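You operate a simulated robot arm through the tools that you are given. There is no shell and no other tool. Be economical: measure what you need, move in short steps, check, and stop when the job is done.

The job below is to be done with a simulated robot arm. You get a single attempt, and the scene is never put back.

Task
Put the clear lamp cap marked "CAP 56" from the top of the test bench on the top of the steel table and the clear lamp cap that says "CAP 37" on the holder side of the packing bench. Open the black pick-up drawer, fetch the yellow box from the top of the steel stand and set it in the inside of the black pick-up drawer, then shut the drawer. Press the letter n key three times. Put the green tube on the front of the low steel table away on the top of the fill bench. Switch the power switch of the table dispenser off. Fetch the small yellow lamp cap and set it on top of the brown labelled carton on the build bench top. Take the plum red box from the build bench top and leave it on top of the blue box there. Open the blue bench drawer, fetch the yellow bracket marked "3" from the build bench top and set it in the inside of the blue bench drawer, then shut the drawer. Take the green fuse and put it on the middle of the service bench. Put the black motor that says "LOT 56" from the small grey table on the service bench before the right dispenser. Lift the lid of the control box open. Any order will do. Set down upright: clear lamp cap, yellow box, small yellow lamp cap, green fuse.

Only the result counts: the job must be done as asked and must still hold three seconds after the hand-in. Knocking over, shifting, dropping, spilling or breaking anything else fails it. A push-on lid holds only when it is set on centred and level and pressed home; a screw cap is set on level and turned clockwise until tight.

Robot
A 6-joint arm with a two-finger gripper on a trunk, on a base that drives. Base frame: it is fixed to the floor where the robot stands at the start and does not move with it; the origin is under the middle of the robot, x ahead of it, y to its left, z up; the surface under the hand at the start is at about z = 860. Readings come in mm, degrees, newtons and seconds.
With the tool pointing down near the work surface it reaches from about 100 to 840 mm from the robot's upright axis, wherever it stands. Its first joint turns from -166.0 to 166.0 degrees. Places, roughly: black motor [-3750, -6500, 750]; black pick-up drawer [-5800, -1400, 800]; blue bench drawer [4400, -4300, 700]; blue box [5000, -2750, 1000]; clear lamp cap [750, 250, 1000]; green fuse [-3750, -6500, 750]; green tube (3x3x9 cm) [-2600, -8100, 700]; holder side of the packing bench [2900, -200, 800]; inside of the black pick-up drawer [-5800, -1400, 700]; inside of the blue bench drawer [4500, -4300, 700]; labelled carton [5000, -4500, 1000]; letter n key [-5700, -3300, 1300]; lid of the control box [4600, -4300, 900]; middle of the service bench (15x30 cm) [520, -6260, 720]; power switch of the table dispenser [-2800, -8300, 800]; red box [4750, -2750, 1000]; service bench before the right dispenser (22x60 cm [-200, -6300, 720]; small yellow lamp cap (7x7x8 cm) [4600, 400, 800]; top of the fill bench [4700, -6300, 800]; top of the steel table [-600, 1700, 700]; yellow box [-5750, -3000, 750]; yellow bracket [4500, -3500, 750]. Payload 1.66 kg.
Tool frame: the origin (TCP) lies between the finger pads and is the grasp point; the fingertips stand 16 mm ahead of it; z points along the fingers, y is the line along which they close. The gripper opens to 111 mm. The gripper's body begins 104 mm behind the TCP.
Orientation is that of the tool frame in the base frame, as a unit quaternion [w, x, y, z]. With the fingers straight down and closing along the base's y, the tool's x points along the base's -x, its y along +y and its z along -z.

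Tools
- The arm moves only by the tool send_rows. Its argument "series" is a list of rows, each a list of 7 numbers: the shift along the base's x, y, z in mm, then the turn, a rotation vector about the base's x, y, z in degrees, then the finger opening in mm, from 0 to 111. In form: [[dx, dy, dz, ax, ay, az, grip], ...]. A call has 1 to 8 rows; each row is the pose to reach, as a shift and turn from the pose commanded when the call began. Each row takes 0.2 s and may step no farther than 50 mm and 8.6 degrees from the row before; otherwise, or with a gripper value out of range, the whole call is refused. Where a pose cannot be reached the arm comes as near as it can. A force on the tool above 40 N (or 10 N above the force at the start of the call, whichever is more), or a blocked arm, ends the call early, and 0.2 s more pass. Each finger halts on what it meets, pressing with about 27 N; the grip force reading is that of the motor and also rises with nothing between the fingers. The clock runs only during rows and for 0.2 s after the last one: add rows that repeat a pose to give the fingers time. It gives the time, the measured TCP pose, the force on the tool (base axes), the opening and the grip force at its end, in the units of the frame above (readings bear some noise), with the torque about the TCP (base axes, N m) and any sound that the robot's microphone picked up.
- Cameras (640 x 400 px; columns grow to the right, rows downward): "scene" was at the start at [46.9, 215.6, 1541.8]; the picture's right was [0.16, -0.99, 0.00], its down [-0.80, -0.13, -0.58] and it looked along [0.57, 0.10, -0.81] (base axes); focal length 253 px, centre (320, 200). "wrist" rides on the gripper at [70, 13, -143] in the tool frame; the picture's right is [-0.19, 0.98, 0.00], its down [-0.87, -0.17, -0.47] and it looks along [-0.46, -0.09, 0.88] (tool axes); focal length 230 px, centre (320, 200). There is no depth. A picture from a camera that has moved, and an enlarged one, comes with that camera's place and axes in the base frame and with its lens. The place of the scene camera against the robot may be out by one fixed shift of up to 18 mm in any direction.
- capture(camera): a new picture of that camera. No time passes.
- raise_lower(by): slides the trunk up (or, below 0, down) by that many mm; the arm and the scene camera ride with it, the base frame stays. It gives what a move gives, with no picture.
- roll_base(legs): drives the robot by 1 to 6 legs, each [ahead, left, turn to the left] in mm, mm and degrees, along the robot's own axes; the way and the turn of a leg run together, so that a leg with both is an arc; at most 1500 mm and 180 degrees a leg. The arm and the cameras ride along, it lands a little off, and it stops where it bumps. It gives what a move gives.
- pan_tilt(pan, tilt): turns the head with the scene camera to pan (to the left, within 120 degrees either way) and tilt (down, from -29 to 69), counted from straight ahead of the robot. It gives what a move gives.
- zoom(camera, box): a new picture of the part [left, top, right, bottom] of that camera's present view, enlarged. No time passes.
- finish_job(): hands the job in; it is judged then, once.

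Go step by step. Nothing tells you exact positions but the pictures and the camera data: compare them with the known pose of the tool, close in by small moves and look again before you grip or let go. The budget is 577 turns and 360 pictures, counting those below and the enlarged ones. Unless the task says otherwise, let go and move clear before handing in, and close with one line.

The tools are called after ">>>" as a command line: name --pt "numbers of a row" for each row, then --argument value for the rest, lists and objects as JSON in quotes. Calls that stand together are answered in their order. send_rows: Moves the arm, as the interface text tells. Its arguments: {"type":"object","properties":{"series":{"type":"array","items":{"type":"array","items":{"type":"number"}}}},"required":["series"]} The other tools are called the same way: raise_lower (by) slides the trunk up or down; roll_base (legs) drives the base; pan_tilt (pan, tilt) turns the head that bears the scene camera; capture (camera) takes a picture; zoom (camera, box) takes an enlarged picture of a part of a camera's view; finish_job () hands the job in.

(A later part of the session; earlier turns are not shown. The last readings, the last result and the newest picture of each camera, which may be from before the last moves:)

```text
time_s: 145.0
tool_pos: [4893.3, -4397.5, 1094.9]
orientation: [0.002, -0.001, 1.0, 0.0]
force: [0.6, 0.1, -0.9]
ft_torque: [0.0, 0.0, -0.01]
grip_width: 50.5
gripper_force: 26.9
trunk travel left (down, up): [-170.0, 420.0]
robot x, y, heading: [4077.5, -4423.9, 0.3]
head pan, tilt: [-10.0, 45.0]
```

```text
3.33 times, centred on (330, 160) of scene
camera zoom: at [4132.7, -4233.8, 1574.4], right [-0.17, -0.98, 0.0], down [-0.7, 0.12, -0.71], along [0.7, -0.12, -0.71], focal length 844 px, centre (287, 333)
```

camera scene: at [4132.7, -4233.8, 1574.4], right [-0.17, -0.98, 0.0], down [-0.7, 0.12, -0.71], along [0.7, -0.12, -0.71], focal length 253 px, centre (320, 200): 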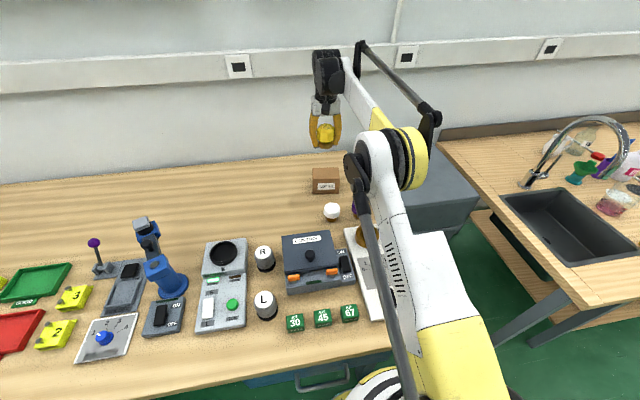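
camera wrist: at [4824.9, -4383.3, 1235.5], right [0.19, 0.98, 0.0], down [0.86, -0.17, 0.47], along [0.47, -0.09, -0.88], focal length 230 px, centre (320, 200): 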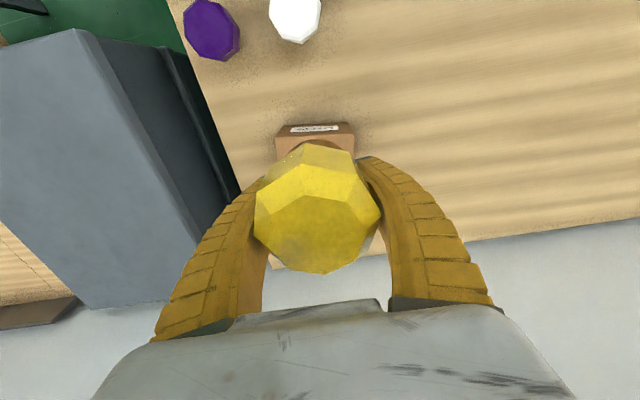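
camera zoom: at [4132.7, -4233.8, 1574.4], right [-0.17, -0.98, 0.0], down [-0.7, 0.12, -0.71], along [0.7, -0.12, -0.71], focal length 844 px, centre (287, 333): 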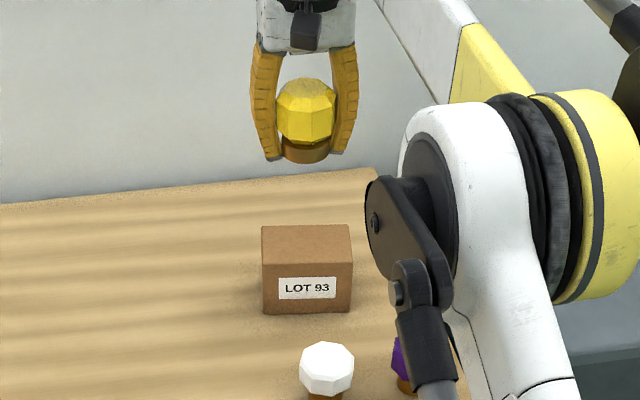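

>>> raise_lower --by -60

>>> send_rows --pt "16 -2 0 0 0 0 40" --pt "33 -3 0 0 0 0 40" --pt "33 -3 -25 0 0 0 40" --pt "33 -3 -50 0 0 0 40"

>>> zoom --camera "wrist" --box '[240, 100, 400, 200]'

>>> zoom --camera "scene" --box '[280, 80, 380, 220]'

```text
time_s: 146.0
tool_pos: [4892.7, -4398.4, 1034.7]
orientation: [0.002, 0.0, 1.0, 0.0]
force: [0.1, 0.0, -0.2]
ft_torque: [-0.02, -0.03, 0.03]
grip_width: 50.5
gripper_force: 26.8
trunk travel left (down, up): [-110.0, 480.0]
robot x, y, heading: [4076.8, -4421.8, 0.4]
head pan, tilt: [-10.0, 45.0]
```

```text
time_s: 147.0
tool_pos: [4918.5, -4400.0, 982.4]
orientation: [0.001, -0.001, 1.0, 0.0]
force: [-0.7, 0.4, -1.5]
ft_torque: [-0.03, -0.02, -0.03]
grip_width: 50.6
gripper_force: 27.3
out of reach, approached as far as the arm can: row 2, 3, 4
trunk travel left (down, up): [-110.0, 480.0]
robot x, y, heading: [4079.3, -4423.7, -0.0]
head pan, tilt: [-10.0, 45.0]
```

```text
4.00 times, centred on (320, 150) of wrist
camera zoom: at [4848.1, -4385.8, 1124.4], right [0.19, 0.98, 0.0], down [0.86, -0.17, 0.47], along [0.47, -0.09, -0.88], focal length 920 px, centre (320, 400)
```

zoom: 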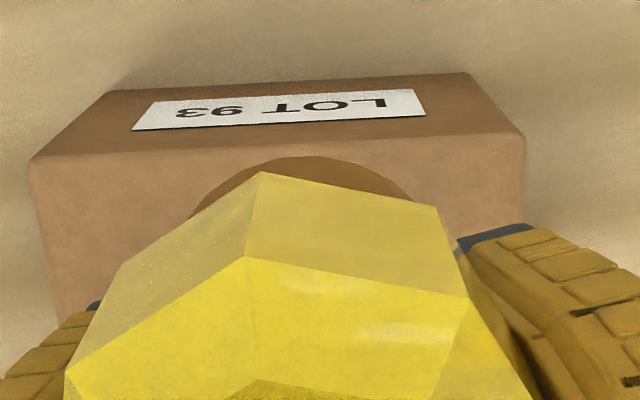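

```text
2.86 times, centred on (330, 150) of scene
camera zoom: at [4133.1, -4233.9, 1514.4], right [-0.17, -0.98, 0.0], down [-0.7, 0.12, -0.71], along [0.7, -0.12, -0.71], focal length 724 px, centre (291, 343)
```

zoom: 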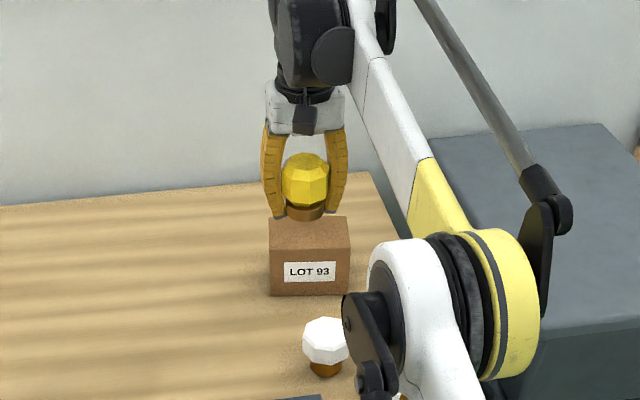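

Carton top is near z≈927, centre about [4926, -4403]. I roll 15 mm ahead for reach, then lower onto it.

>>> roll_base --legs '[[18, 0, 0]]'

>>> send_rows --pt "0 -2 -10 0 0 0 40" --pt "0 -2 -20 0 0 0 40"

>>> zoom --camera "scene" --box '[280, 80, 380, 220]'

```text
time_s: 147.8
tool_pos: [4935.8, -4400.6, 982.5]
orientation: [0.002, 0.0, 1.0, -0.001]
force: [0.2, 0.4, -0.7]
ft_torque: [-0.02, 0.03, 0.01]
grip_width: 50.2
gripper_force: 27.1
trunk travel left (down, up): [-110.0, 480.0]
robot x, y, heading: [4092.4, -4424.2, 0.2]
head pan, tilt: [-10.0, 45.0]
```

```text
time_s: 148.4
tool_pos: [4935.7, -4402.3, 963.2]
orientation: [0.002, -0.001, 1.0, 0.0]
force: [0.0, -0.6, -0.9]
ft_torque: [0.0, 0.02, -0.01]
grip_width: 50.4
gripper_force: 26.6
trunk travel left (down, up): [-110.0, 480.0]
robot x, y, heading: [4093.2, -4426.7, 0.4]
head pan, tilt: [-10.0, 45.0]
```

```text
2.86 times, centred on (330, 150) of scene
camera zoom: at [4151.1, -4233.8, 1514.4], right [-0.17, -0.98, 0.0], down [-0.7, 0.12, -0.71], along [0.7, -0.12, -0.71], focal length 724 px, centre (291, 343)
```

zoom: 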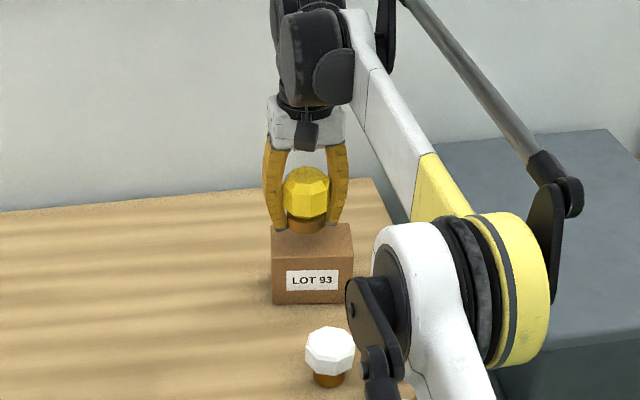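

>>> send_rows --pt "-8 -4 -6 0 0 0 40" --pt "-8 -4 -11 0 0 0 40" --pt "-8 -4 -15 0 0 0 40" --pt "-8 -4 -19 0 0 0 40"

>>> zoom --camera "scene" --box '[300, 110, 360, 190]'

>>> zoom --camera "wrist" --box '[220, 80, 420, 200]'

```text
time_s: 149.4
tool_pos: [4928.5, -4406.0, 945.4]
orientation: [0.002, -0.001, 1.0, 0.0]
force: [-0.1, -0.5, -1.2]
ft_torque: [0.0, 0.0, 0.04]
grip_width: 50.1
gripper_force: 27.5
trunk travel left (down, up): [-110.0, 480.0]
robot x, y, heading: [4086.9, -4426.2, -0.1]
head pan, tilt: [-10.0, 45.0]
```

```text
5.00 times, centred on (330, 150) of scene
camera zoom: at [4150.9, -4233.9, 1514.4], right [-0.17, -0.98, 0.0], down [-0.7, 0.12, -0.71], along [0.7, -0.12, -0.71], focal length 1266 px, centre (270, 450)
```

zoom: 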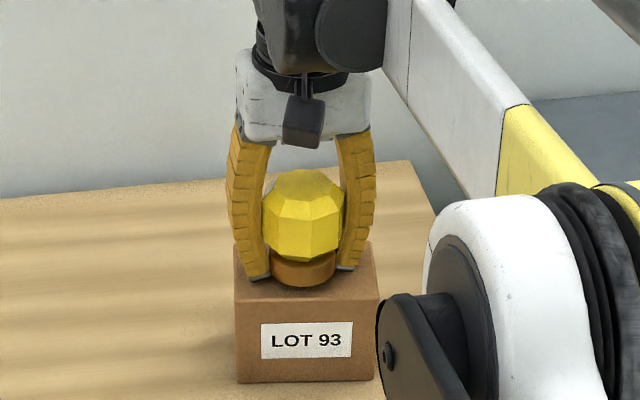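

```text
3.20 times, centred on (320, 140) of wrist
camera zoom: at [4858.0, -4391.4, 1086.0], right [0.19, 0.98, 0.0], down [0.86, -0.17, 0.47], along [0.47, -0.09, -0.88], focal length 736 px, centre (320, 392)
```

zoom: 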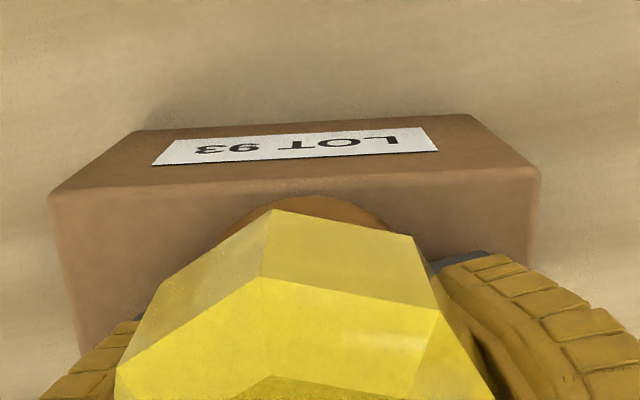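

>>> send_rows --pt "0 2 -3 0 0 0 40" --pt "0 2 -6 0 0 0 40" --pt "0 2 -9 0 0 0 40"

>>> send_rows --pt "0 0 -2 0 0 0 40" --pt "0 0 -4 0 0 0 40" --pt "0 0 -6 0 0 0 40"

```text
time_s: 150.2
tool_pos: [4927.4, -4402.8, 939.4]
orientation: [0.003, -0.001, 1.0, 0.0]
force: [15.3, 2.6, 37.3]
ft_torque: [-0.02, -0.19, -0.03]
grip_width: 49.9
gripper_force: 27.5
trunk travel left (down, up): [-110.0, 480.0]
robot x, y, heading: [4097.4, -4421.3, 0.2]
head pan, tilt: [-10.0, 45.0]
```

```text
time_s: 150.6
tool_pos: [4926.1, -4404.5, 939.1]
orientation: [0.005, -0.001, 1.0, 0.0]
force: [4.4, 0.4, 34.2]
ft_torque: [-0.01, 0.02, 0.01]
grip_width: 50.1
gripper_force: 27.1
trunk travel left (down, up): [-110.0, 480.0]
robot x, y, heading: [4094.9, -4421.8, 0.1]
head pan, tilt: [-10.0, 45.0]
stopped in row 2: the force on the tool passed its limit at 52 N (the readings are from after the stop); the commanded pose is now the measured one
```

Contact made. I ease up slightly, open and rise.

>>> send_rows --pt "0 0 2 0 0 0 40" --pt "0 0 2 0 0 0 54" --pt "0 0 2 0 0 0 70" --pt "0 0 2 0 0 0 95" --pt "0 0 2 0 0 0 95"

>>> send_rows --pt "0 0 30 0 0 0 95" --pt "0 0 75 0 0 0 95" --pt "-10 0 120 0 0 0 95" --pt "-50 0 145 0 0 0 95" --pt "-95 0 150 0 0 0 95"

>>> zoom --camera "scene" --box '[280, 80, 380, 220]'

```text
time_s: 151.8
tool_pos: [4926.7, -4403.4, 939.8]
orientation: [0.002, -0.001, 1.0, -0.001]
force: [-2.9, 2.6, 9.9]
ft_torque: [-0.5, 0.04, -0.16]
grip_width: 95.8
gripper_force: 0.0
trunk travel left (down, up): [-110.0, 480.0]
robot x, y, heading: [4098.4, -4424.1, 0.1]
head pan, tilt: [-10.0, 45.0]
```

```text
time_s: 153.0
tool_pos: [4830.0, -4405.1, 1084.2]
orientation: [0.003, -0.001, 1.0, 0.0]
force: [0.4, 0.8, -0.1]
ft_torque: [-0.03, -0.06, 0.02]
grip_width: 95.8
gripper_force: 0.2
trunk travel left (down, up): [-110.0, 480.0]
robot x, y, heading: [4093.8, -4422.8, -0.2]
head pan, tilt: [-10.0, 45.0]
```

```text
2.86 times, centred on (330, 150) of scene
camera zoom: at [4149.9, -4233.9, 1514.5], right [-0.17, -0.98, 0.0], down [-0.7, 0.12, -0.71], along [0.7, -0.12, -0.71], focal length 724 px, centre (291, 343)
```

zoom: 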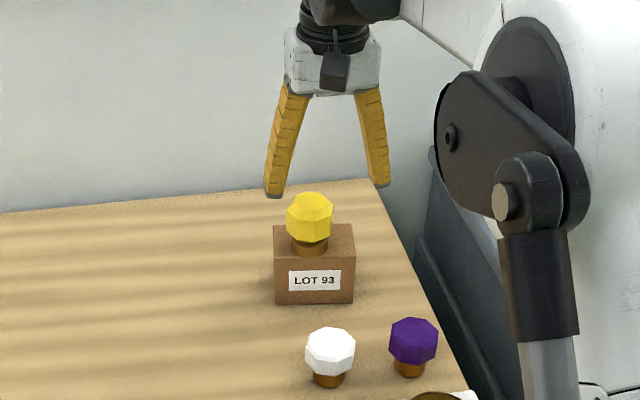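

The lamp cap stands on the carton. Next, the control box lid: I take a closer look.

>>> zoom --camera "scene" --box '[240, 190, 440, 340]'

>>> capture --camera "wrist"

```text
2.67 times, centred on (340, 265) of scene
camera zoom: at [4149.9, -4233.9, 1514.5], right [-0.17, -0.98, 0.0], down [-0.7, 0.12, -0.71], along [0.7, -0.12, -0.71], focal length 675 px, centre (267, 27)
```

zoom: 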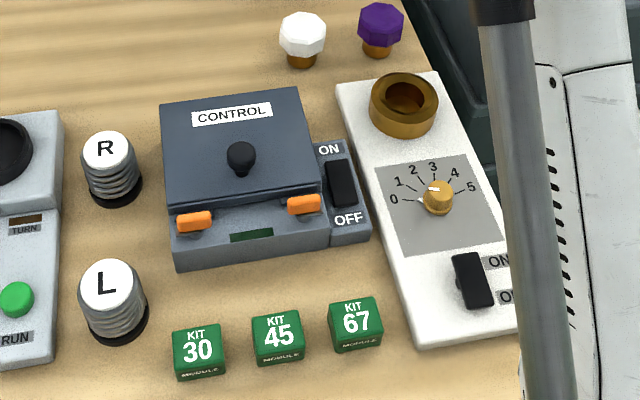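

```text
280 pictures are left
camera wrist: at [4759.9, -4391.4, 1225.0], right [0.19, 0.98, 0.0], down [0.86, -0.17, 0.48], along [0.47, -0.09, -0.88], focal length 230 px, centre (320, 200)
```

wrist: 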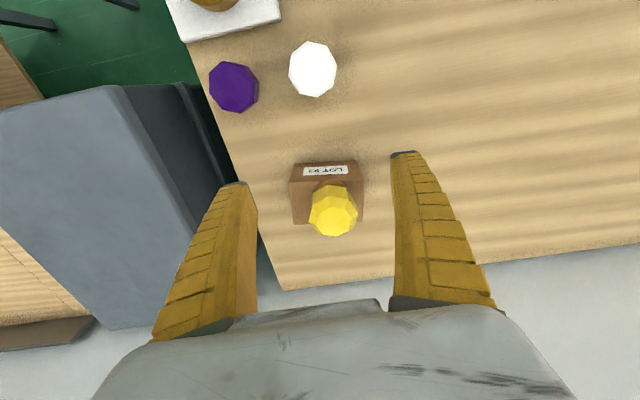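

The lid has a ball knob at about [4530, -4280]. I bring the hand above it.

>>> send_rows --pt "-43 17 0 0 0 0 80" --pt "-86 34 0 0 0 0 80" --pt "-129 51 0 0 0 0 80" --pt "-172 68 0 0 0 0 80" --pt "-215 85 0 0 0 0 80" --pt "-258 102 0 0 0 0 80" --pt "-300 120 0 0 0 0 80"

>>> capture --camera "wrist"

>>> capture --camera "scene"

```text
time_s: 154.6
tool_pos: [4530.2, -4287.7, 1086.6]
orientation: [0.003, -0.001, 1.0, -0.001]
force: [-0.7, 1.0, -1.3]
ft_torque: [-0.01, -0.06, -0.03]
grip_width: 81.5
gripper_force: 1.0
trunk travel left (down, up): [-110.0, 480.0]
robot x, y, heading: [4094.9, -4422.7, -0.2]
head pan, tilt: [-10.0, 45.0]
```

```text
279 pictures are left
camera wrist: at [4460.3, -4272.8, 1227.2], right [0.19, 0.98, 0.0], down [0.86, -0.17, 0.48], along [0.47, -0.09, -0.88], focal length 230 px, centre (320, 200)
```

wrist: 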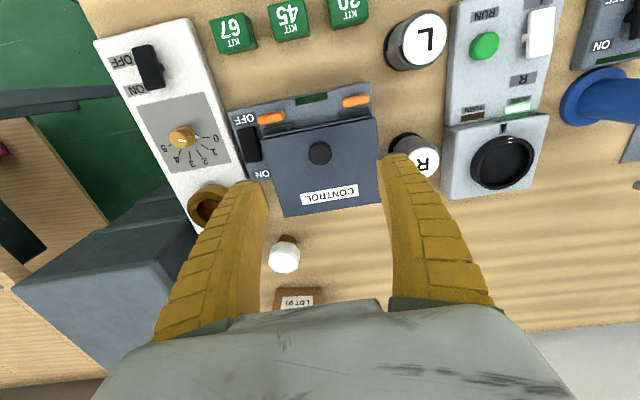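

```text
278 pictures are left
camera scene: at [4150.3, -4233.9, 1514.5], right [-0.17, -0.98, 0.0], down [-0.7, 0.12, -0.71], along [0.7, -0.12, -0.71], focal length 253 px, centre (320, 200)
```

scene: 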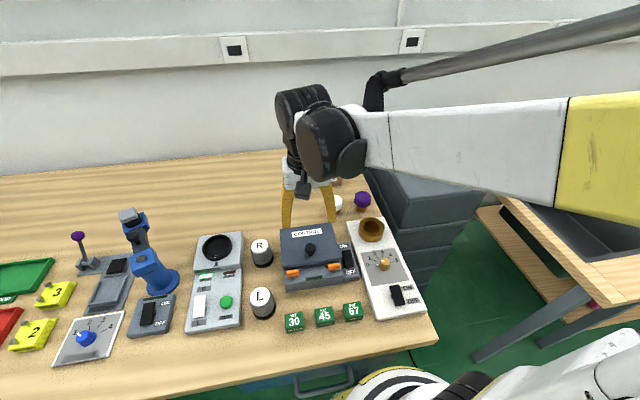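

>>> send_rows --pt "8 -1 -35 0 0 0 60" --pt "15 -1 -75 0 0 0 60"

>>> capture --camera "wrist"

```text
time_s: 155.2
tool_pos: [4547.6, -4287.1, 1014.4]
orientation: [0.002, -0.001, 1.0, 0.001]
force: [-0.7, 0.2, 0.3]
ft_torque: [-0.04, 0.04, 0.03]
grip_width: 62.1
gripper_force: 1.0
trunk travel left (down, up): [-110.0, 480.0]
robot x, y, heading: [4098.4, -4422.3, -0.2]
head pan, tilt: [-10.0, 45.0]
```

```text
277 pictures are left
camera wrist: at [4478.1, -4272.0, 1155.5], right [0.19, 0.98, 0.0], down [0.86, -0.17, 0.48], along [0.47, -0.09, -0.88], focal length 230 px, centre (320, 200)
```

wrist: 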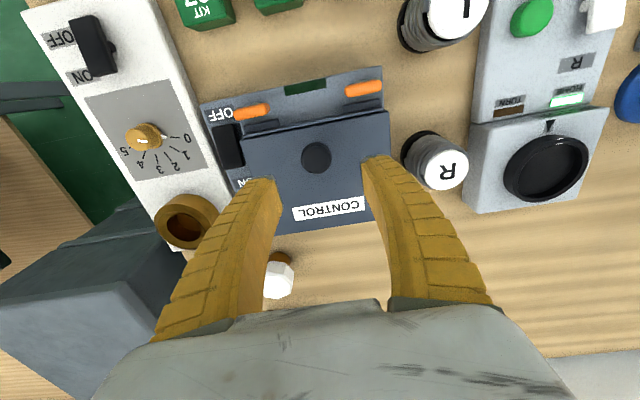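

>>> send_rows --pt "4 -2 -30 0 0 0 60" --pt "4 -2 -55 0 0 0 60"

>>> capture --camera "wrist"

>>> zoom --camera "scene" --box '[260, 170, 380, 300]'

```text
time_s: 155.8
tool_pos: [4548.7, -4287.4, 958.5]
orientation: [0.003, -0.001, 1.0, 0.0]
force: [0.6, -0.2, -0.7]
ft_torque: [0.01, 0.02, -0.01]
grip_width: 62.1
gripper_force: 1.9
trunk travel left (down, up): [-110.0, 480.0]
robot x, y, heading: [4095.1, -4425.2, -0.0]
head pan, tilt: [-10.0, 45.0]
```

```text
276 pictures are left
camera wrist: at [4479.8, -4273.8, 1100.2], right [0.19, 0.98, 0.0], down [0.86, -0.17, 0.48], along [0.47, -0.09, -0.88], focal length 230 px, centre (320, 200)
```

wrist: 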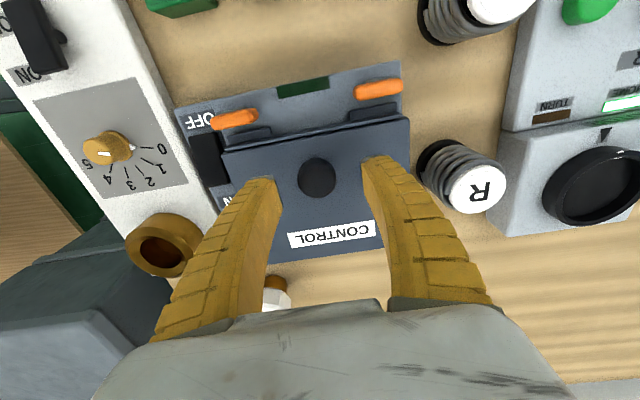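

```text
3.08 times, centred on (320, 235) of scene
camera zoom: at [4151.6, -4233.7, 1514.4], right [-0.17, -0.98, 0.0], down [-0.7, 0.12, -0.71], along [0.7, -0.12, -0.71], focal length 779 px, centre (320, 92)
```

zoom: 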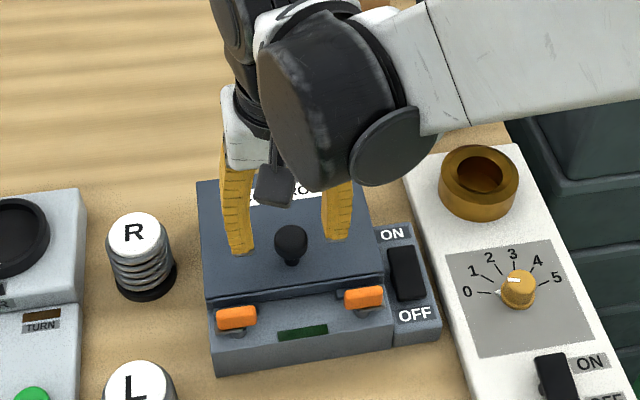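

>>> send_rows --pt "-3 -1 -16 0 0 0 60" --pt "-3 -1 -16 0 0 0 40" --pt "-3 -1 -16 0 0 0 20" --pt "-3 -1 -16 0 0 0 10"

>>> zoom --camera "wrist" --box '[180, 60, 440, 260]'

```text
time_s: 156.8
tool_pos: [4546.1, -4289.3, 941.7]
orientation: [0.004, 0.0, 1.0, 0.0]
force: [0.5, -11.1, 6.1]
ft_torque: [-0.05, -0.92, -0.02]
grip_width: 24.0
gripper_force: 34.0
trunk travel left (down, up): [-110.0, 480.0]
robot x, y, heading: [4098.1, -4425.8, -0.3]
head pan, tilt: [-10.0, 45.0]
```

```text
2.00 times, centred on (310, 160) of wrist
camera zoom: at [4476.0, -4275.6, 1084.1], right [0.19, 0.98, 0.0], down [0.86, -0.17, 0.48], along [0.47, -0.09, -0.88], focal length 460 px, centre (340, 280)
```

zoom: 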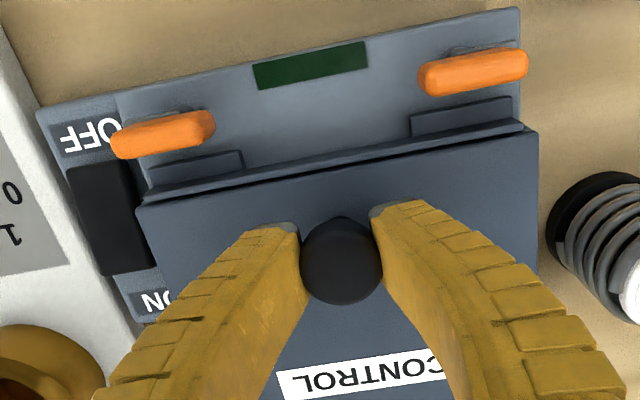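

Knob gripped. I try a first small lift along the hinge arc.

>>> send_rows --pt "3 0 8 0 0 0 10" --pt "6 0 16 0 0 0 10" --pt "10 0 24 0 0 0 10" --pt "15 0 31 0 0 0 10"

>>> zoom --camera "scene" --box '[260, 170, 380, 300]'

```text
time_s: 157.8
tool_pos: [4561.5, -4290.4, 974.2]
orientation: [0.004, -0.001, 1.0, 0.0]
force: [-20.1, -8.6, 2.9]
ft_torque: [-0.08, 0.98, -0.06]
grip_width: 22.0
gripper_force: 33.9
trunk travel left (down, up): [-110.0, 480.0]
robot x, y, heading: [4095.3, -4421.3, -0.0]
head pan, tilt: [-10.0, 45.0]
```

```text
3.08 times, centred on (320, 235) of scene
camera zoom: at [4148.5, -4234.9, 1514.7], right [-0.17, -0.98, 0.0], down [-0.7, 0.12, -0.71], along [0.7, -0.12, -0.71], focal length 779 px, centre (320, 92)
```

zoom: 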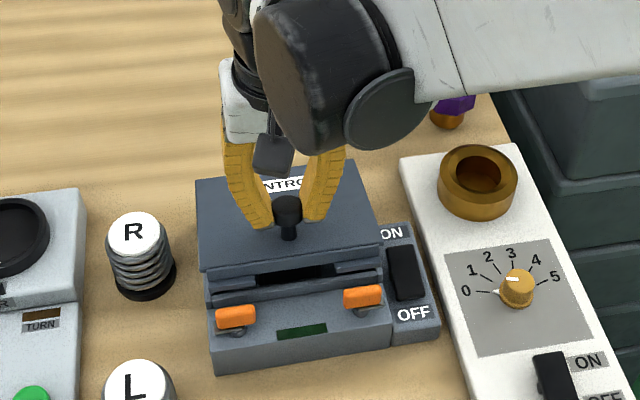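

The lid is lifting. I continue the arc, letting the tool tilt along with it.

>>> send_rows --pt "3 0 7 0 5 0 10" --pt "8 0 14 0 10 0 10" --pt "16 0 21 0 15 0 10" --pt "26 0 28 0 20 0 10"

>>> zoom --camera "scene" --box '[260, 170, 380, 300]'

```text
time_s: 158.8
tool_pos: [4588.5, -4290.0, 1000.8]
orientation: [-0.171, -0.001, 0.985, 0.001]
force: [-10.3, -16.0, 4.0]
ft_torque: [-0.12, 0.58, 0.01]
grip_width: 18.6
gripper_force: 34.2
trunk travel left (down, up): [-110.0, 480.0]
robot x, y, heading: [4096.8, -4424.3, 0.0]
head pan, tilt: [-10.0, 45.0]
```

```text
3.08 times, centred on (320, 235) of scene
camera zoom: at [4149.1, -4236.0, 1514.7], right [-0.17, -0.98, 0.0], down [-0.7, 0.12, -0.71], along [0.7, -0.12, -0.71], focal length 779 px, centre (320, 92)
```

zoom: 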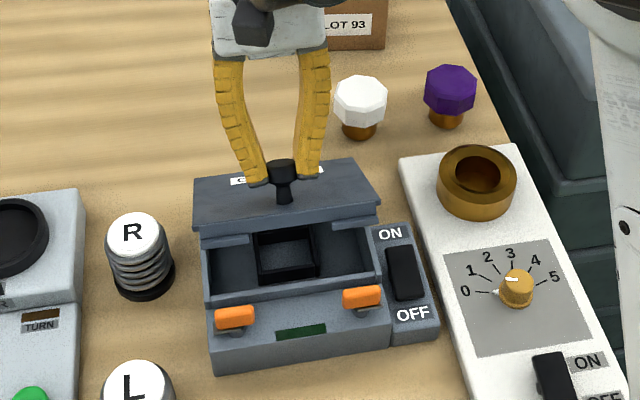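

>>> send_rows --pt "8 0 4 0 5 0 5" --pt "17 0 7 0 10 0 5" --pt "27 0 9 0 15 0 5" --pt "37 0 10 0 20 0 5"

>>> zoom --camera "scene" --box '[260, 150, 380, 280]'

```text
time_s: 159.5
tool_pos: [4599.6, -4289.1, 1007.7]
orientation: [-0.228, 0.003, 0.974, 0.002]
force: [-9.9, -8.7, 14.9]
ft_torque: [-0.28, 0.02, -0.18]
grip_width: 18.1
gripper_force: 33.9
out of reach, approached as far as the arm can: row 2, 3
trunk travel left (down, up): [-110.0, 480.0]
robot x, y, heading: [4098.1, -4426.1, -0.0]
head pan, tilt: [-10.0, 45.0]
stopped in row 3: the force on the tool passed its limit at 48 N (the readings are from after the stop); the commanded pose is now the measured one
```

```text
3.08 times, centred on (320, 215) of scene
camera zoom: at [4148.1, -4236.1, 1514.8], right [-0.17, -0.98, 0.0], down [-0.69, 0.12, -0.71], along [0.7, -0.12, -0.71], focal length 779 px, centre (320, 154)
```

zoom: 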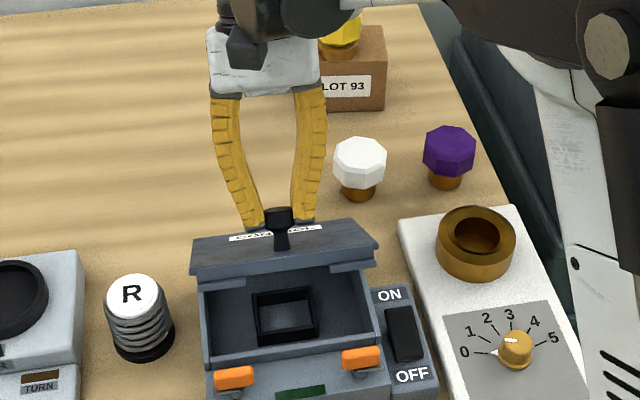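

>>> send_rows --pt "8 0 3 0 0 0 5" --pt "16 0 5 0 0 0 5" --pt "25 0 7 0 -2 0 5" --pt "34 0 8 0 -4 0 5"

>>> zoom --camera "scene" --box '[260, 150, 380, 280]'

```text
time_s: 160.6
tool_pos: [4632.3, -4290.4, 1017.0]
orientation: [-0.196, 0.002, 0.981, 0.001]
force: [-6.5, -4.4, 29.1]
ft_torque: [-0.06, -0.23, -0.01]
grip_width: 28.0
gripper_force: 33.8
trunk travel left (down, up): [-110.0, 480.0]
robot x, y, heading: [4097.8, -4425.3, 0.1]
head pan, tilt: [-10.0, 45.0]
stopped in row 4: the force on the tool passed its limit at 40 N (the readings are from after the stop); the commanded pose is now the measured one
```

```text
3.08 times, centred on (320, 215) of scene
camera zoom: at [4148.0, -4235.5, 1514.8], right [-0.17, -0.98, 0.0], down [-0.69, 0.12, -0.71], along [0.7, -0.12, -0.71], focal length 779 px, centre (320, 154)
```

zoom: 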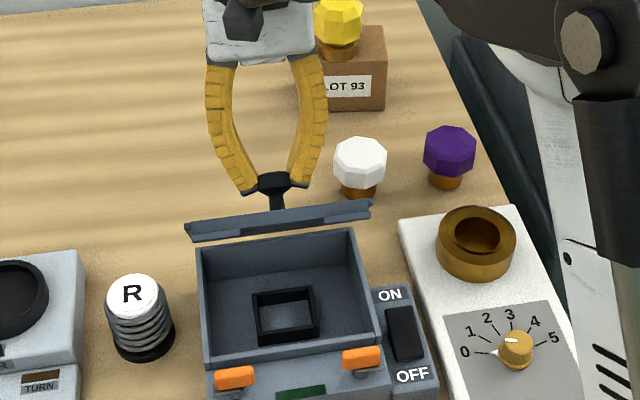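

>>> send_rows --pt "8 0 4 0 0 0 5" --pt "17 0 5 0 0 0 5" --pt "26 0 4 0 0 0 5" --pt "35 0 2 0 0 0 5"

>>> zoom --camera "scene" --box '[260, 150, 380, 280]'

```text
time_s: 161.6
tool_pos: [4672.0, -4287.9, 1015.6]
orientation: [-0.195, 0.001, 0.981, 0.002]
force: [0.4, 0.7, 0.3]
ft_torque: [-0.03, 0.01, 0.04]
grip_width: 8.3
gripper_force: 2.2
trunk travel left (down, up): [-110.0, 480.0]
robot x, y, heading: [4094.3, -4424.9, 0.0]
head pan, tilt: [-10.0, 45.0]
```

```text
3.08 times, centred on (320, 215) of scene
camera zoom: at [4151.8, -4233.8, 1514.1], right [-0.17, -0.98, 0.0], down [-0.7, 0.12, -0.71], along [0.7, -0.12, -0.71], focal length 779 px, centre (320, 154)
```

zoom: 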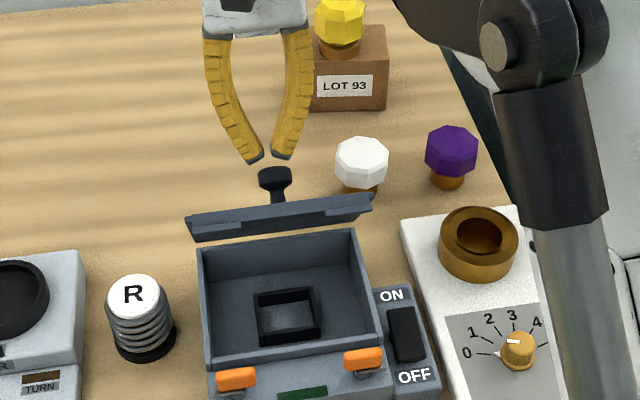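

The lid stays at about 80°. I release and go round to push it fully open from the robot's side with closed fingers.

>>> send_rows --pt "5 0 40 0 -5 0 5" --pt "0 0 80 0 -10 0 5" --pt "-30 0 115 0 -15 0 0" --pt "-75 0 125 0 -20 0 0" --pt "-120 0 125 0 -22.5 0 0" --pt "-140 0 125 0 -22.5 0 0"

>>> zoom --camera "scene" --box '[240, 100, 400, 290]'

>>> capture --camera "wrist"

```text
time_s: 163.0
tool_pos: [4535.5, -4287.6, 1144.6]
orientation: [0.0, 0.002, 1.0, 0.003]
force: [1.2, -1.0, -0.2]
ft_torque: [0.04, -0.01, -0.01]
grip_width: 0.0
gripper_force: 27.2
trunk travel left (down, up): [-110.0, 480.0]
robot x, y, heading: [4095.2, -4423.5, -0.0]
head pan, tilt: [-10.0, 45.0]
```

```text
2.11 times, centred on (320, 195) of scene
camera zoom: at [4150.8, -4234.1, 1514.4], right [-0.17, -0.98, 0.0], down [-0.7, 0.12, -0.71], along [0.7, -0.12, -0.71], focal length 533 px, centre (320, 210)
```

zoom: 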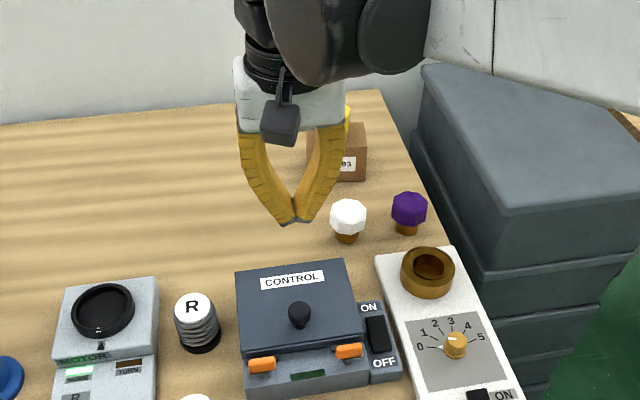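

```text
267 pictures are left
camera wrist: at [4465.5, -4274.0, 1285.7], right [0.19, 0.98, 0.0], down [0.86, -0.17, 0.47], along [0.46, -0.09, -0.88], focal length 230 px, centre (320, 200)
```

wrist: 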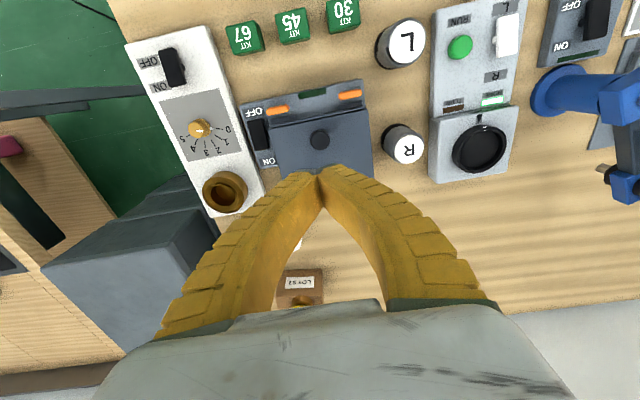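

The lid fell shut because the grip slipped before it passed upright. I re-grip deeper and follow a better-fitted arc (hinge about x=4645, z=915).

>>> send_rows --pt "5 -1 -45 0 0 0 40" --pt "10 -1 -90 0 0 0 55" --pt "10 -1 -135 0 0 0 55" --pt "10 -1 -180 0 0 0 55" --pt "10 -1 -207 0 0 0 55" --pt "10 -1 -207 0 0 0 20" --pt "10 -1 -207 0 0 0 5" --pt "10 -1 -207 0 0 0 5"

>>> zoom --camera "wrist" --box '[180, 60, 440, 260]'

```text
time_s: 164.8
tool_pos: [4540.8, -4289.6, 933.4]
orientation: [-0.001, 0.001, 1.0, 0.002]
force: [1.3, -0.9, -6.6]
ft_torque: [0.03, 0.71, -0.02]
grip_width: 26.2
gripper_force: 34.0
trunk travel left (down, up): [-110.0, 480.0]
robot x, y, heading: [4100.0, -4424.5, 0.3]
head pan, tilt: [-10.0, 45.0]
```

```text
2.00 times, centred on (310, 160) of wrist
camera zoom: at [4472.4, -4275.9, 1075.2], right [0.19, 0.98, 0.0], down [0.87, -0.17, 0.47], along [0.46, -0.09, -0.88], focal length 460 px, centre (340, 280)
```

zoom: 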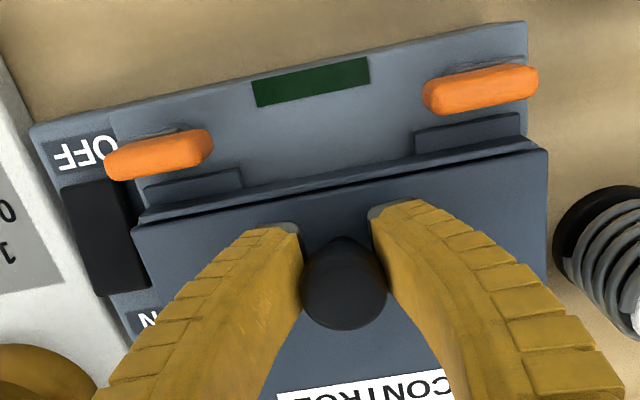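

>>> send_rows --pt "5 0 13.5 0 4 0 5" --pt "11 0 26 0 8 0 5" --pt "19 0 38 0 12 0 5" --pt "29 0 48.5 0 16 0 5" --pt "40 0 57.5 0 20 0 5" --pt "52 0 65 0 22 0 5" --pt "66 0 70.5 0 22 0 5" --pt "80 0 74 0 22 0 5"

>>> zoom --camera "scene" --box '[260, 150, 380, 280]'

```text
time_s: 166.6
tool_pos: [4618.6, -4290.3, 1011.1]
orientation: [-0.191, 0.001, 0.982, 0.001]
force: [-13.9, 1.5, 7.0]
ft_torque: [-0.01, 1.16, 0.07]
grip_width: 24.4
gripper_force: 33.6
trunk travel left (down, up): [-110.0, 480.0]
robot x, y, heading: [4093.0, -4423.9, -0.1]
head pan, tilt: [-10.0, 45.0]
```

```text
3.08 times, centred on (320, 215) of scene
camera zoom: at [4148.8, -4234.0, 1514.8], right [-0.17, -0.98, 0.0], down [-0.7, 0.12, -0.71], along [0.7, -0.12, -0.71], focal length 779 px, centre (320, 154)
```

zoom: 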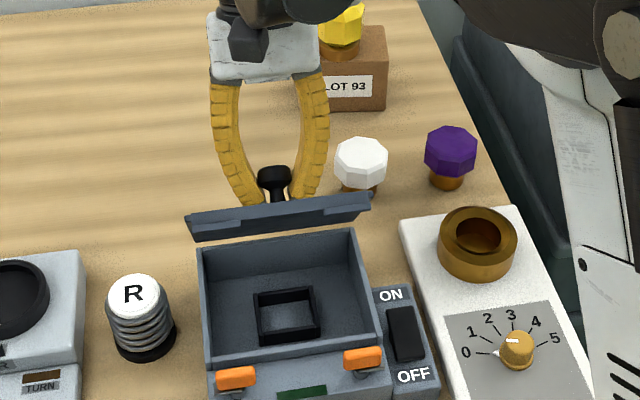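

>>> send_rows --pt "8 0 1 0 0 0 5" --pt "16 0 1 0 0 0 5" --pt "24 0 1 0 0 0 5" --pt "32 0 0 0 0 0 5" --pt "40 0 -2 0 0 0 5"

>>> zoom --camera "scene" --box '[260, 150, 380, 280]'

```text
time_s: 167.8
tool_pos: [4660.9, -4290.7, 1006.4]
orientation: [-0.192, 0.002, 0.981, 0.001]
force: [-8.0, -1.9, -24.2]
ft_torque: [-0.02, 0.75, 0.0]
grip_width: 14.9
gripper_force: 33.8
trunk travel left (down, up): [-110.0, 480.0]
robot x, y, heading: [4095.1, -4421.2, 0.1]
head pan, tilt: [-10.0, 45.0]
```

```text
3.08 times, centred on (320, 215) of scene
camera zoom: at [4151.9, -4233.9, 1514.3], right [-0.17, -0.98, 0.0], down [-0.7, 0.12, -0.71], along [0.7, -0.12, -0.71], focal length 779 px, centre (320, 154)
```

zoom: 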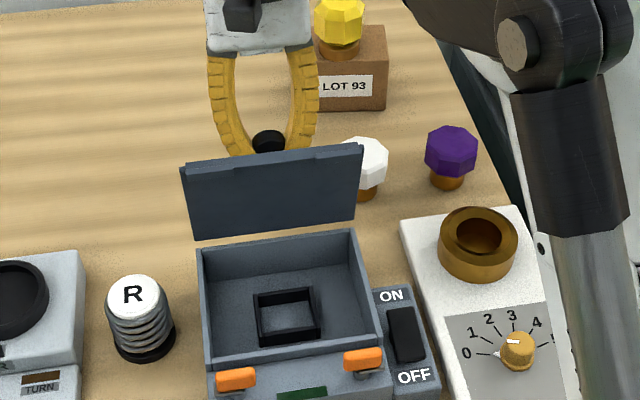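

>>> send_rows --pt "7 0 -5 0 0 0 5" --pt "14 0 -10 0 0 0 5"

>>> send_rows --pt "0 0 0 0 0 0 40" --pt "0 0 0 0 0 0 70" --pt "0 0 0 0 0 0 70"

>>> zoom --camera "scene" --box '[260, 150, 380, 280]'

```text
time_s: 168.4
tool_pos: [4675.2, -4289.7, 996.1]
orientation: [-0.191, 0.002, 0.982, 0.001]
force: [-2.1, 0.9, -7.8]
ft_torque: [0.0, 0.1, 0.02]
grip_width: 6.1
gripper_force: 29.6
trunk travel left (down, up): [-110.0, 480.0]
robot x, y, heading: [4095.5, -4421.7, 0.3]
head pan, tilt: [-10.0, 45.0]
```

```text
time_s: 169.2
tool_pos: [4675.5, -4290.2, 995.8]
orientation: [-0.192, 0.002, 0.981, 0.001]
force: [0.4, 0.4, -0.2]
ft_torque: [-0.01, 0.02, -0.02]
grip_width: 71.7
gripper_force: 1.6
trunk travel left (down, up): [-110.0, 480.0]
robot x, y, heading: [4094.9, -4426.8, 0.2]
head pan, tilt: [-10.0, 45.0]
```

```text
3.08 times, centred on (320, 215) of scene
camera zoom: at [4151.1, -4234.1, 1514.4], right [-0.17, -0.98, 0.0], down [-0.7, 0.12, -0.71], along [0.7, -0.12, -0.71], focal length 779 px, centre (320, 154)
```

zoom: 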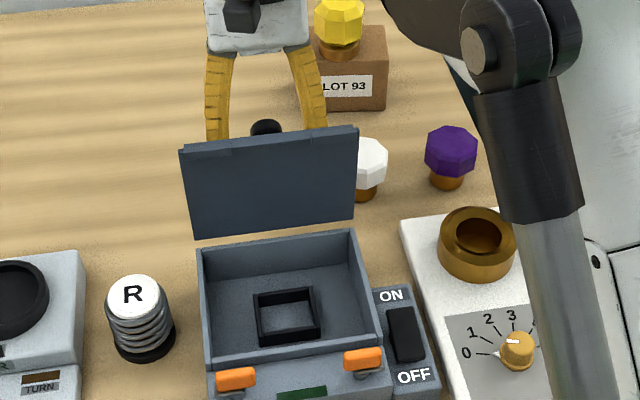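

The lid now leans open. I lift the hand off along the tool axis and look again.

>>> send_rows --pt "12 0 35 0 0 0 90" --pt "22 0 75 0 0 0 90" --pt "22 0 120 0 -7 0 90" --pt "0 0 160 0 -14 0 90" --pt "-30 0 195 0 -22 0 90" --pt "-30 0 195 0 -22 0 90"

>>> zoom --camera "scene" --box '[240, 130, 400, 300]'

>>> capture --camera "scene"

```text
time_s: 170.6
tool_pos: [4645.2, -4290.8, 1194.0]
orientation: [0.001, 0.002, 1.0, 0.001]
force: [-0.9, 0.1, -0.8]
ft_torque: [-0.01, -0.08, 0.0]
grip_width: 91.0
gripper_force: 0.6
trunk travel left (down, up): [-110.0, 480.0]
robot x, y, heading: [4098.0, -4422.4, 0.0]
head pan, tilt: [-10.0, 45.0]
```

```text
2.35 times, centred on (320, 215) of scene
camera zoom: at [4151.0, -4234.1, 1514.4], right [-0.17, -0.98, 0.0], down [-0.7, 0.12, -0.71], along [0.7, -0.12, -0.71], focal length 596 px, centre (320, 165)
```

zoom: 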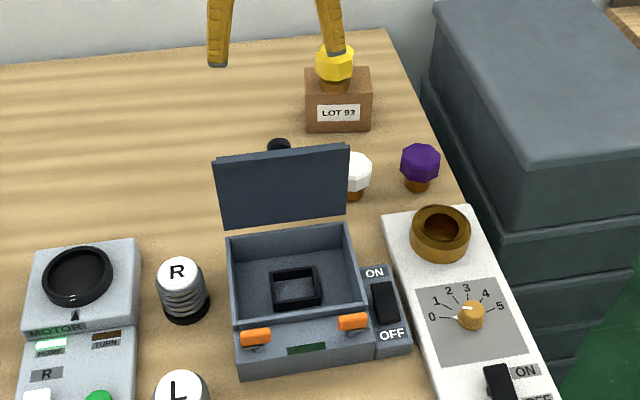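

```text
261 pictures are left
camera scene: at [4151.0, -4234.1, 1514.4], right [-0.17, -0.98, 0.0], down [-0.7, 0.12, -0.71], along [0.7, -0.12, -0.71], focal length 253 px, centre (320, 200)
```

scene: 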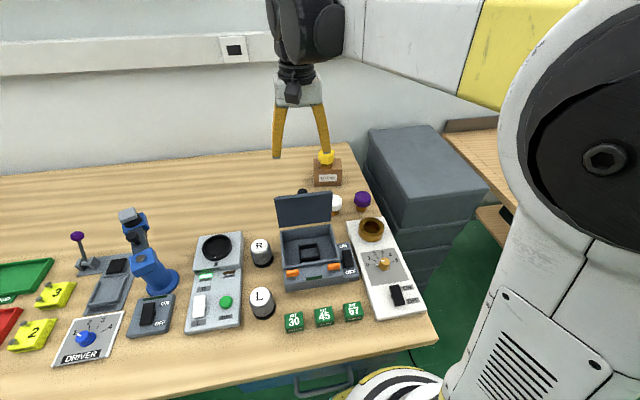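

The lid stays open. Now the blue drawer: I back away and look at its handle.

>>> roll_base --legs '[[-480, 0, 0], [0, 130, 0]]'

>>> pan_tilt --pan -5 --tilt 55

>>> capture --camera "scene"

```text
time_s: 174.3
tool_pos: [4169.8, -4159.1, 1192.4]
orientation: [-0.001, 0.003, 1.0, 0.001]
force: [-0.4, 0.3, 0.5]
ft_torque: [-0.01, -0.01, 0.02]
grip_width: 91.1
gripper_force: 0.3
trunk travel left (down, up): [-110.0, 480.0]
robot x, y, heading: [3616.9, -4294.3, 0.1]
head pan, tilt: [-10.0, 45.0]
```

```text
time_s: 175.0
tool_pos: [4169.7, -4160.2, 1193.0]
orientation: [-0.001, 0.003, 1.0, 0.002]
force: [0.4, -0.1, -0.8]
ft_torque: [-0.02, 0.02, -0.04]
grip_width: 91.3
gripper_force: 0.9
trunk travel left (down, up): [-110.0, 480.0]
robot x, y, heading: [3618.2, -4292.6, -0.1]
head pan, tilt: [-5.0, 55.0]
```

```text
260 pictures are left
camera scene: at [3666.3, -4095.0, 1501.0], right [-0.09, -1.0, 0.0], down [-0.82, 0.07, -0.57], along [0.57, -0.05, -0.82], focal length 253 px, centre (320, 200)
```

scene: 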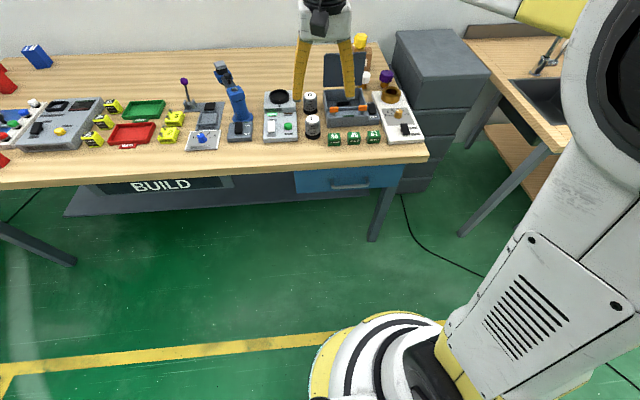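

>>> zoom --camera "scene" --box '[280, 150, 420, 210]'

>>> zoom --camera "scene" --box '[60, 70, 260, 170]'

```text
4.57 times, centred on (350, 180) of scene
camera zoom: at [3666.3, -4095.0, 1501.0], right [-0.09, -1.0, 0.0], down [-0.82, 0.07, -0.57], along [0.57, -0.05, -0.82], focal length 1158 px, centre (183, 291)
```

zoom: 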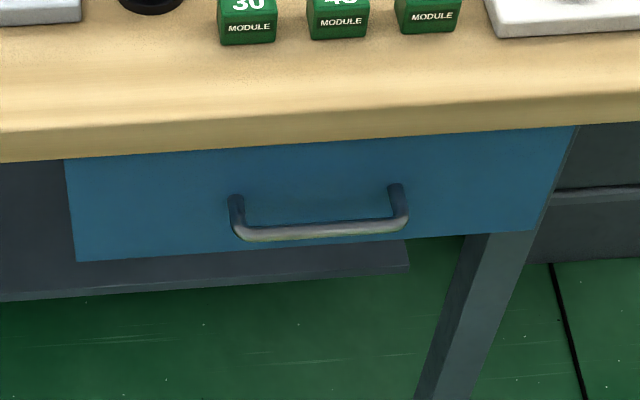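

```text
3.20 times, centred on (160, 120) of scene
camera zoom: at [3666.3, -4095.0, 1501.0], right [-0.09, -1.0, 0.0], down [-0.82, 0.07, -0.57], along [0.57, -0.05, -0.82], focal length 810 px, centre (832, 456)
```

zoom: 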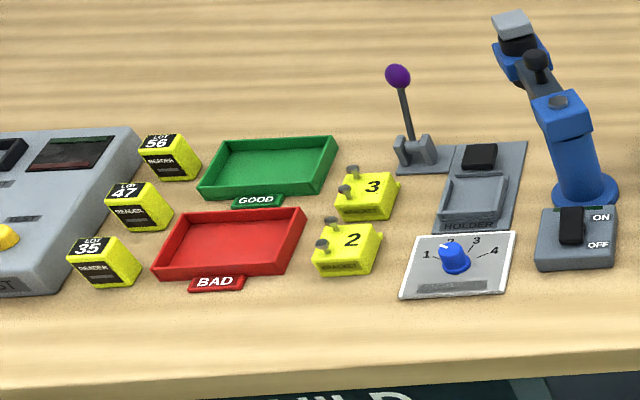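

The drawer handle is a bar along y at about [4263, -4266, 719]. I turn the gripper 90° in yaw so it can close across the bar.

>>> send_rows --pt "-10 -13 -5 0 0 8.25 60" --pt "-20 -26 -10 0 0 16.5 60" --pt "-30 -39 -20 0 0 24.75 60" --pt "-40 -52 -40 0 0 33 60" --pt "-50 -65 -60 0 0 41.25 60" --pt "-60 -78 -80 0 0 49.5 60" --pt "-70 -92 -110 0 0 57.75 60" --pt "-80 -106 -140 0 0 66 60"

>>> send_rows --pt "0 0 -30 0 0 8 60" --pt "0 0 -60 0 0 16 60" --pt "0 0 -90 0 0 24 60"

>>> send_rows --pt "0 0 -20 0 -7.5 0 60" --pt "0 0 -40 0 -15 0 60" --pt "0 0 -60 0 -22.5 0 60" --pt "0 0 -80 0 -30 0 60" --pt "10 0 -100 0 -37.5 0 60" --pt "20 0 -120 0 -45 0 60"

>>> capture --camera "wrist"

>>> capture --camera "scene"

```text
time_s: 176.8
tool_pos: [4088.0, -4267.2, 1054.6]
orientation: [-0.002, -0.544, 0.839, 0.001]
force: [0.1, -0.4, 0.3]
ft_torque: [0.0, 0.01, 0.04]
grip_width: 62.3
gripper_force: 1.6
trunk travel left (down, up): [-110.0, 480.0]
robot x, y, heading: [3616.0, -4292.8, -0.1]
head pan, tilt: [-5.0, 55.0]
```

```text
time_s: 177.6
tool_pos: [4089.1, -4264.6, 962.8]
orientation: [-0.001, -0.706, 0.708, 0.001]
force: [-1.1, 0.7, -0.1]
ft_torque: [0.02, 0.01, 0.04]
grip_width: 62.0
gripper_force: 0.8
trunk travel left (down, up): [-110.0, 480.0]
robot x, y, heading: [3617.7, -4296.9, 0.3]
head pan, tilt: [-5.0, 55.0]
```

```text
time_s: 179.0
tool_pos: [4155.3, -4265.1, 940.5]
orientation: [0.269, -0.652, 0.656, -0.268]
force: [0.8, -0.7, -0.2]
ft_torque: [-0.03, 0.01, 0.01]
grip_width: 62.0
gripper_force: 0.7
out of reach, approached as far as the arm can: row 4, 5, 6
trunk travel left (down, up): [-110.0, 480.0]
robot x, y, heading: [3621.0, -4290.9, 0.1]
head pan, tilt: [-5.0, 55.0]
```

```text
257 pictures are left
camera wrist: at [4044.9, -4334.0, 1031.6], right [-0.7, 0.19, -0.69], down [-0.21, 0.87, 0.46], along [0.69, 0.46, -0.56], focal length 230 px, centre (320, 200)
```

wrist: 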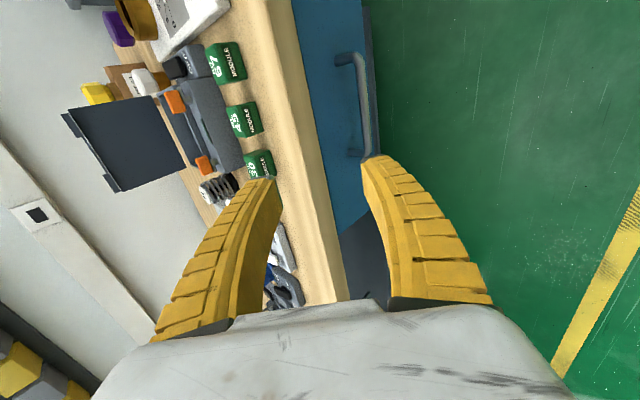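

```text
256 pictures are left
camera scene: at [3666.7, -4095.0, 1501.0], right [-0.09, -1.0, 0.0], down [-0.82, 0.07, -0.57], along [0.57, -0.05, -0.82], focal length 253 px, centre (320, 200)
```

scene: 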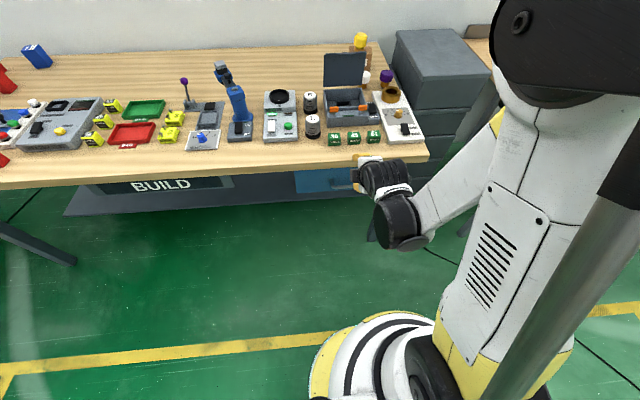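

>>> raise_lower --by -100

>>> send_rows --pt "10 0 -15 0 0 0 60" --pt "25 0 -35 0 0 0 60" --pt "40 0 -55 0 0 0 60"

>>> capture --camera "wrist"

```text
time_s: 180.4
tool_pos: [4154.2, -4265.0, 841.8]
orientation: [0.269, -0.653, 0.655, -0.269]
force: [-0.6, -0.8, -0.3]
ft_torque: [0.01, 0.01, 0.02]
grip_width: 61.9
gripper_force: 1.7
trunk travel left (down, up): [-10.0, 580.0]
robot x, y, heading: [3619.4, -4295.7, 0.1]
head pan, tilt: [-5.0, 55.0]
```

```text
time_s: 181.2
tool_pos: [4208.7, -4260.6, 810.1]
orientation: [0.268, -0.653, 0.656, -0.268]
force: [-0.6, -0.2, -0.4]
ft_torque: [0.01, -0.01, -0.01]
grip_width: 61.7
gripper_force: 0.8
out of reach, approached as far as the arm can: row 1, 2, 3
trunk travel left (down, up): [-10.0, 580.0]
robot x, y, heading: [3619.7, -4291.3, 0.2]
head pan, tilt: [-5.0, 55.0]
```

```text
255 pictures are left
camera wrist: at [4099.4, -4329.5, 901.3], right [-0.7, 0.19, -0.69], down [-0.21, 0.87, 0.46], along [0.68, 0.46, -0.57], focal length 230 px, centre (320, 200)
```

wrist: 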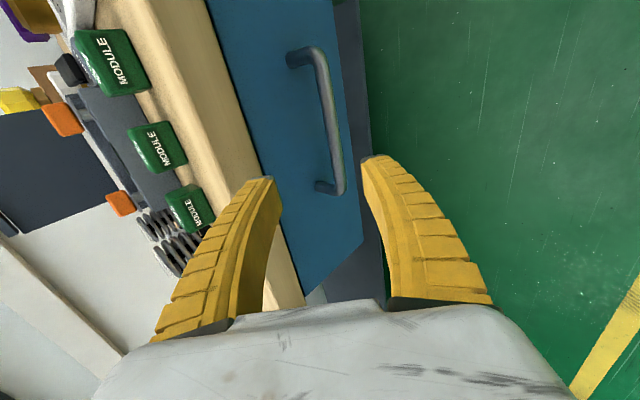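

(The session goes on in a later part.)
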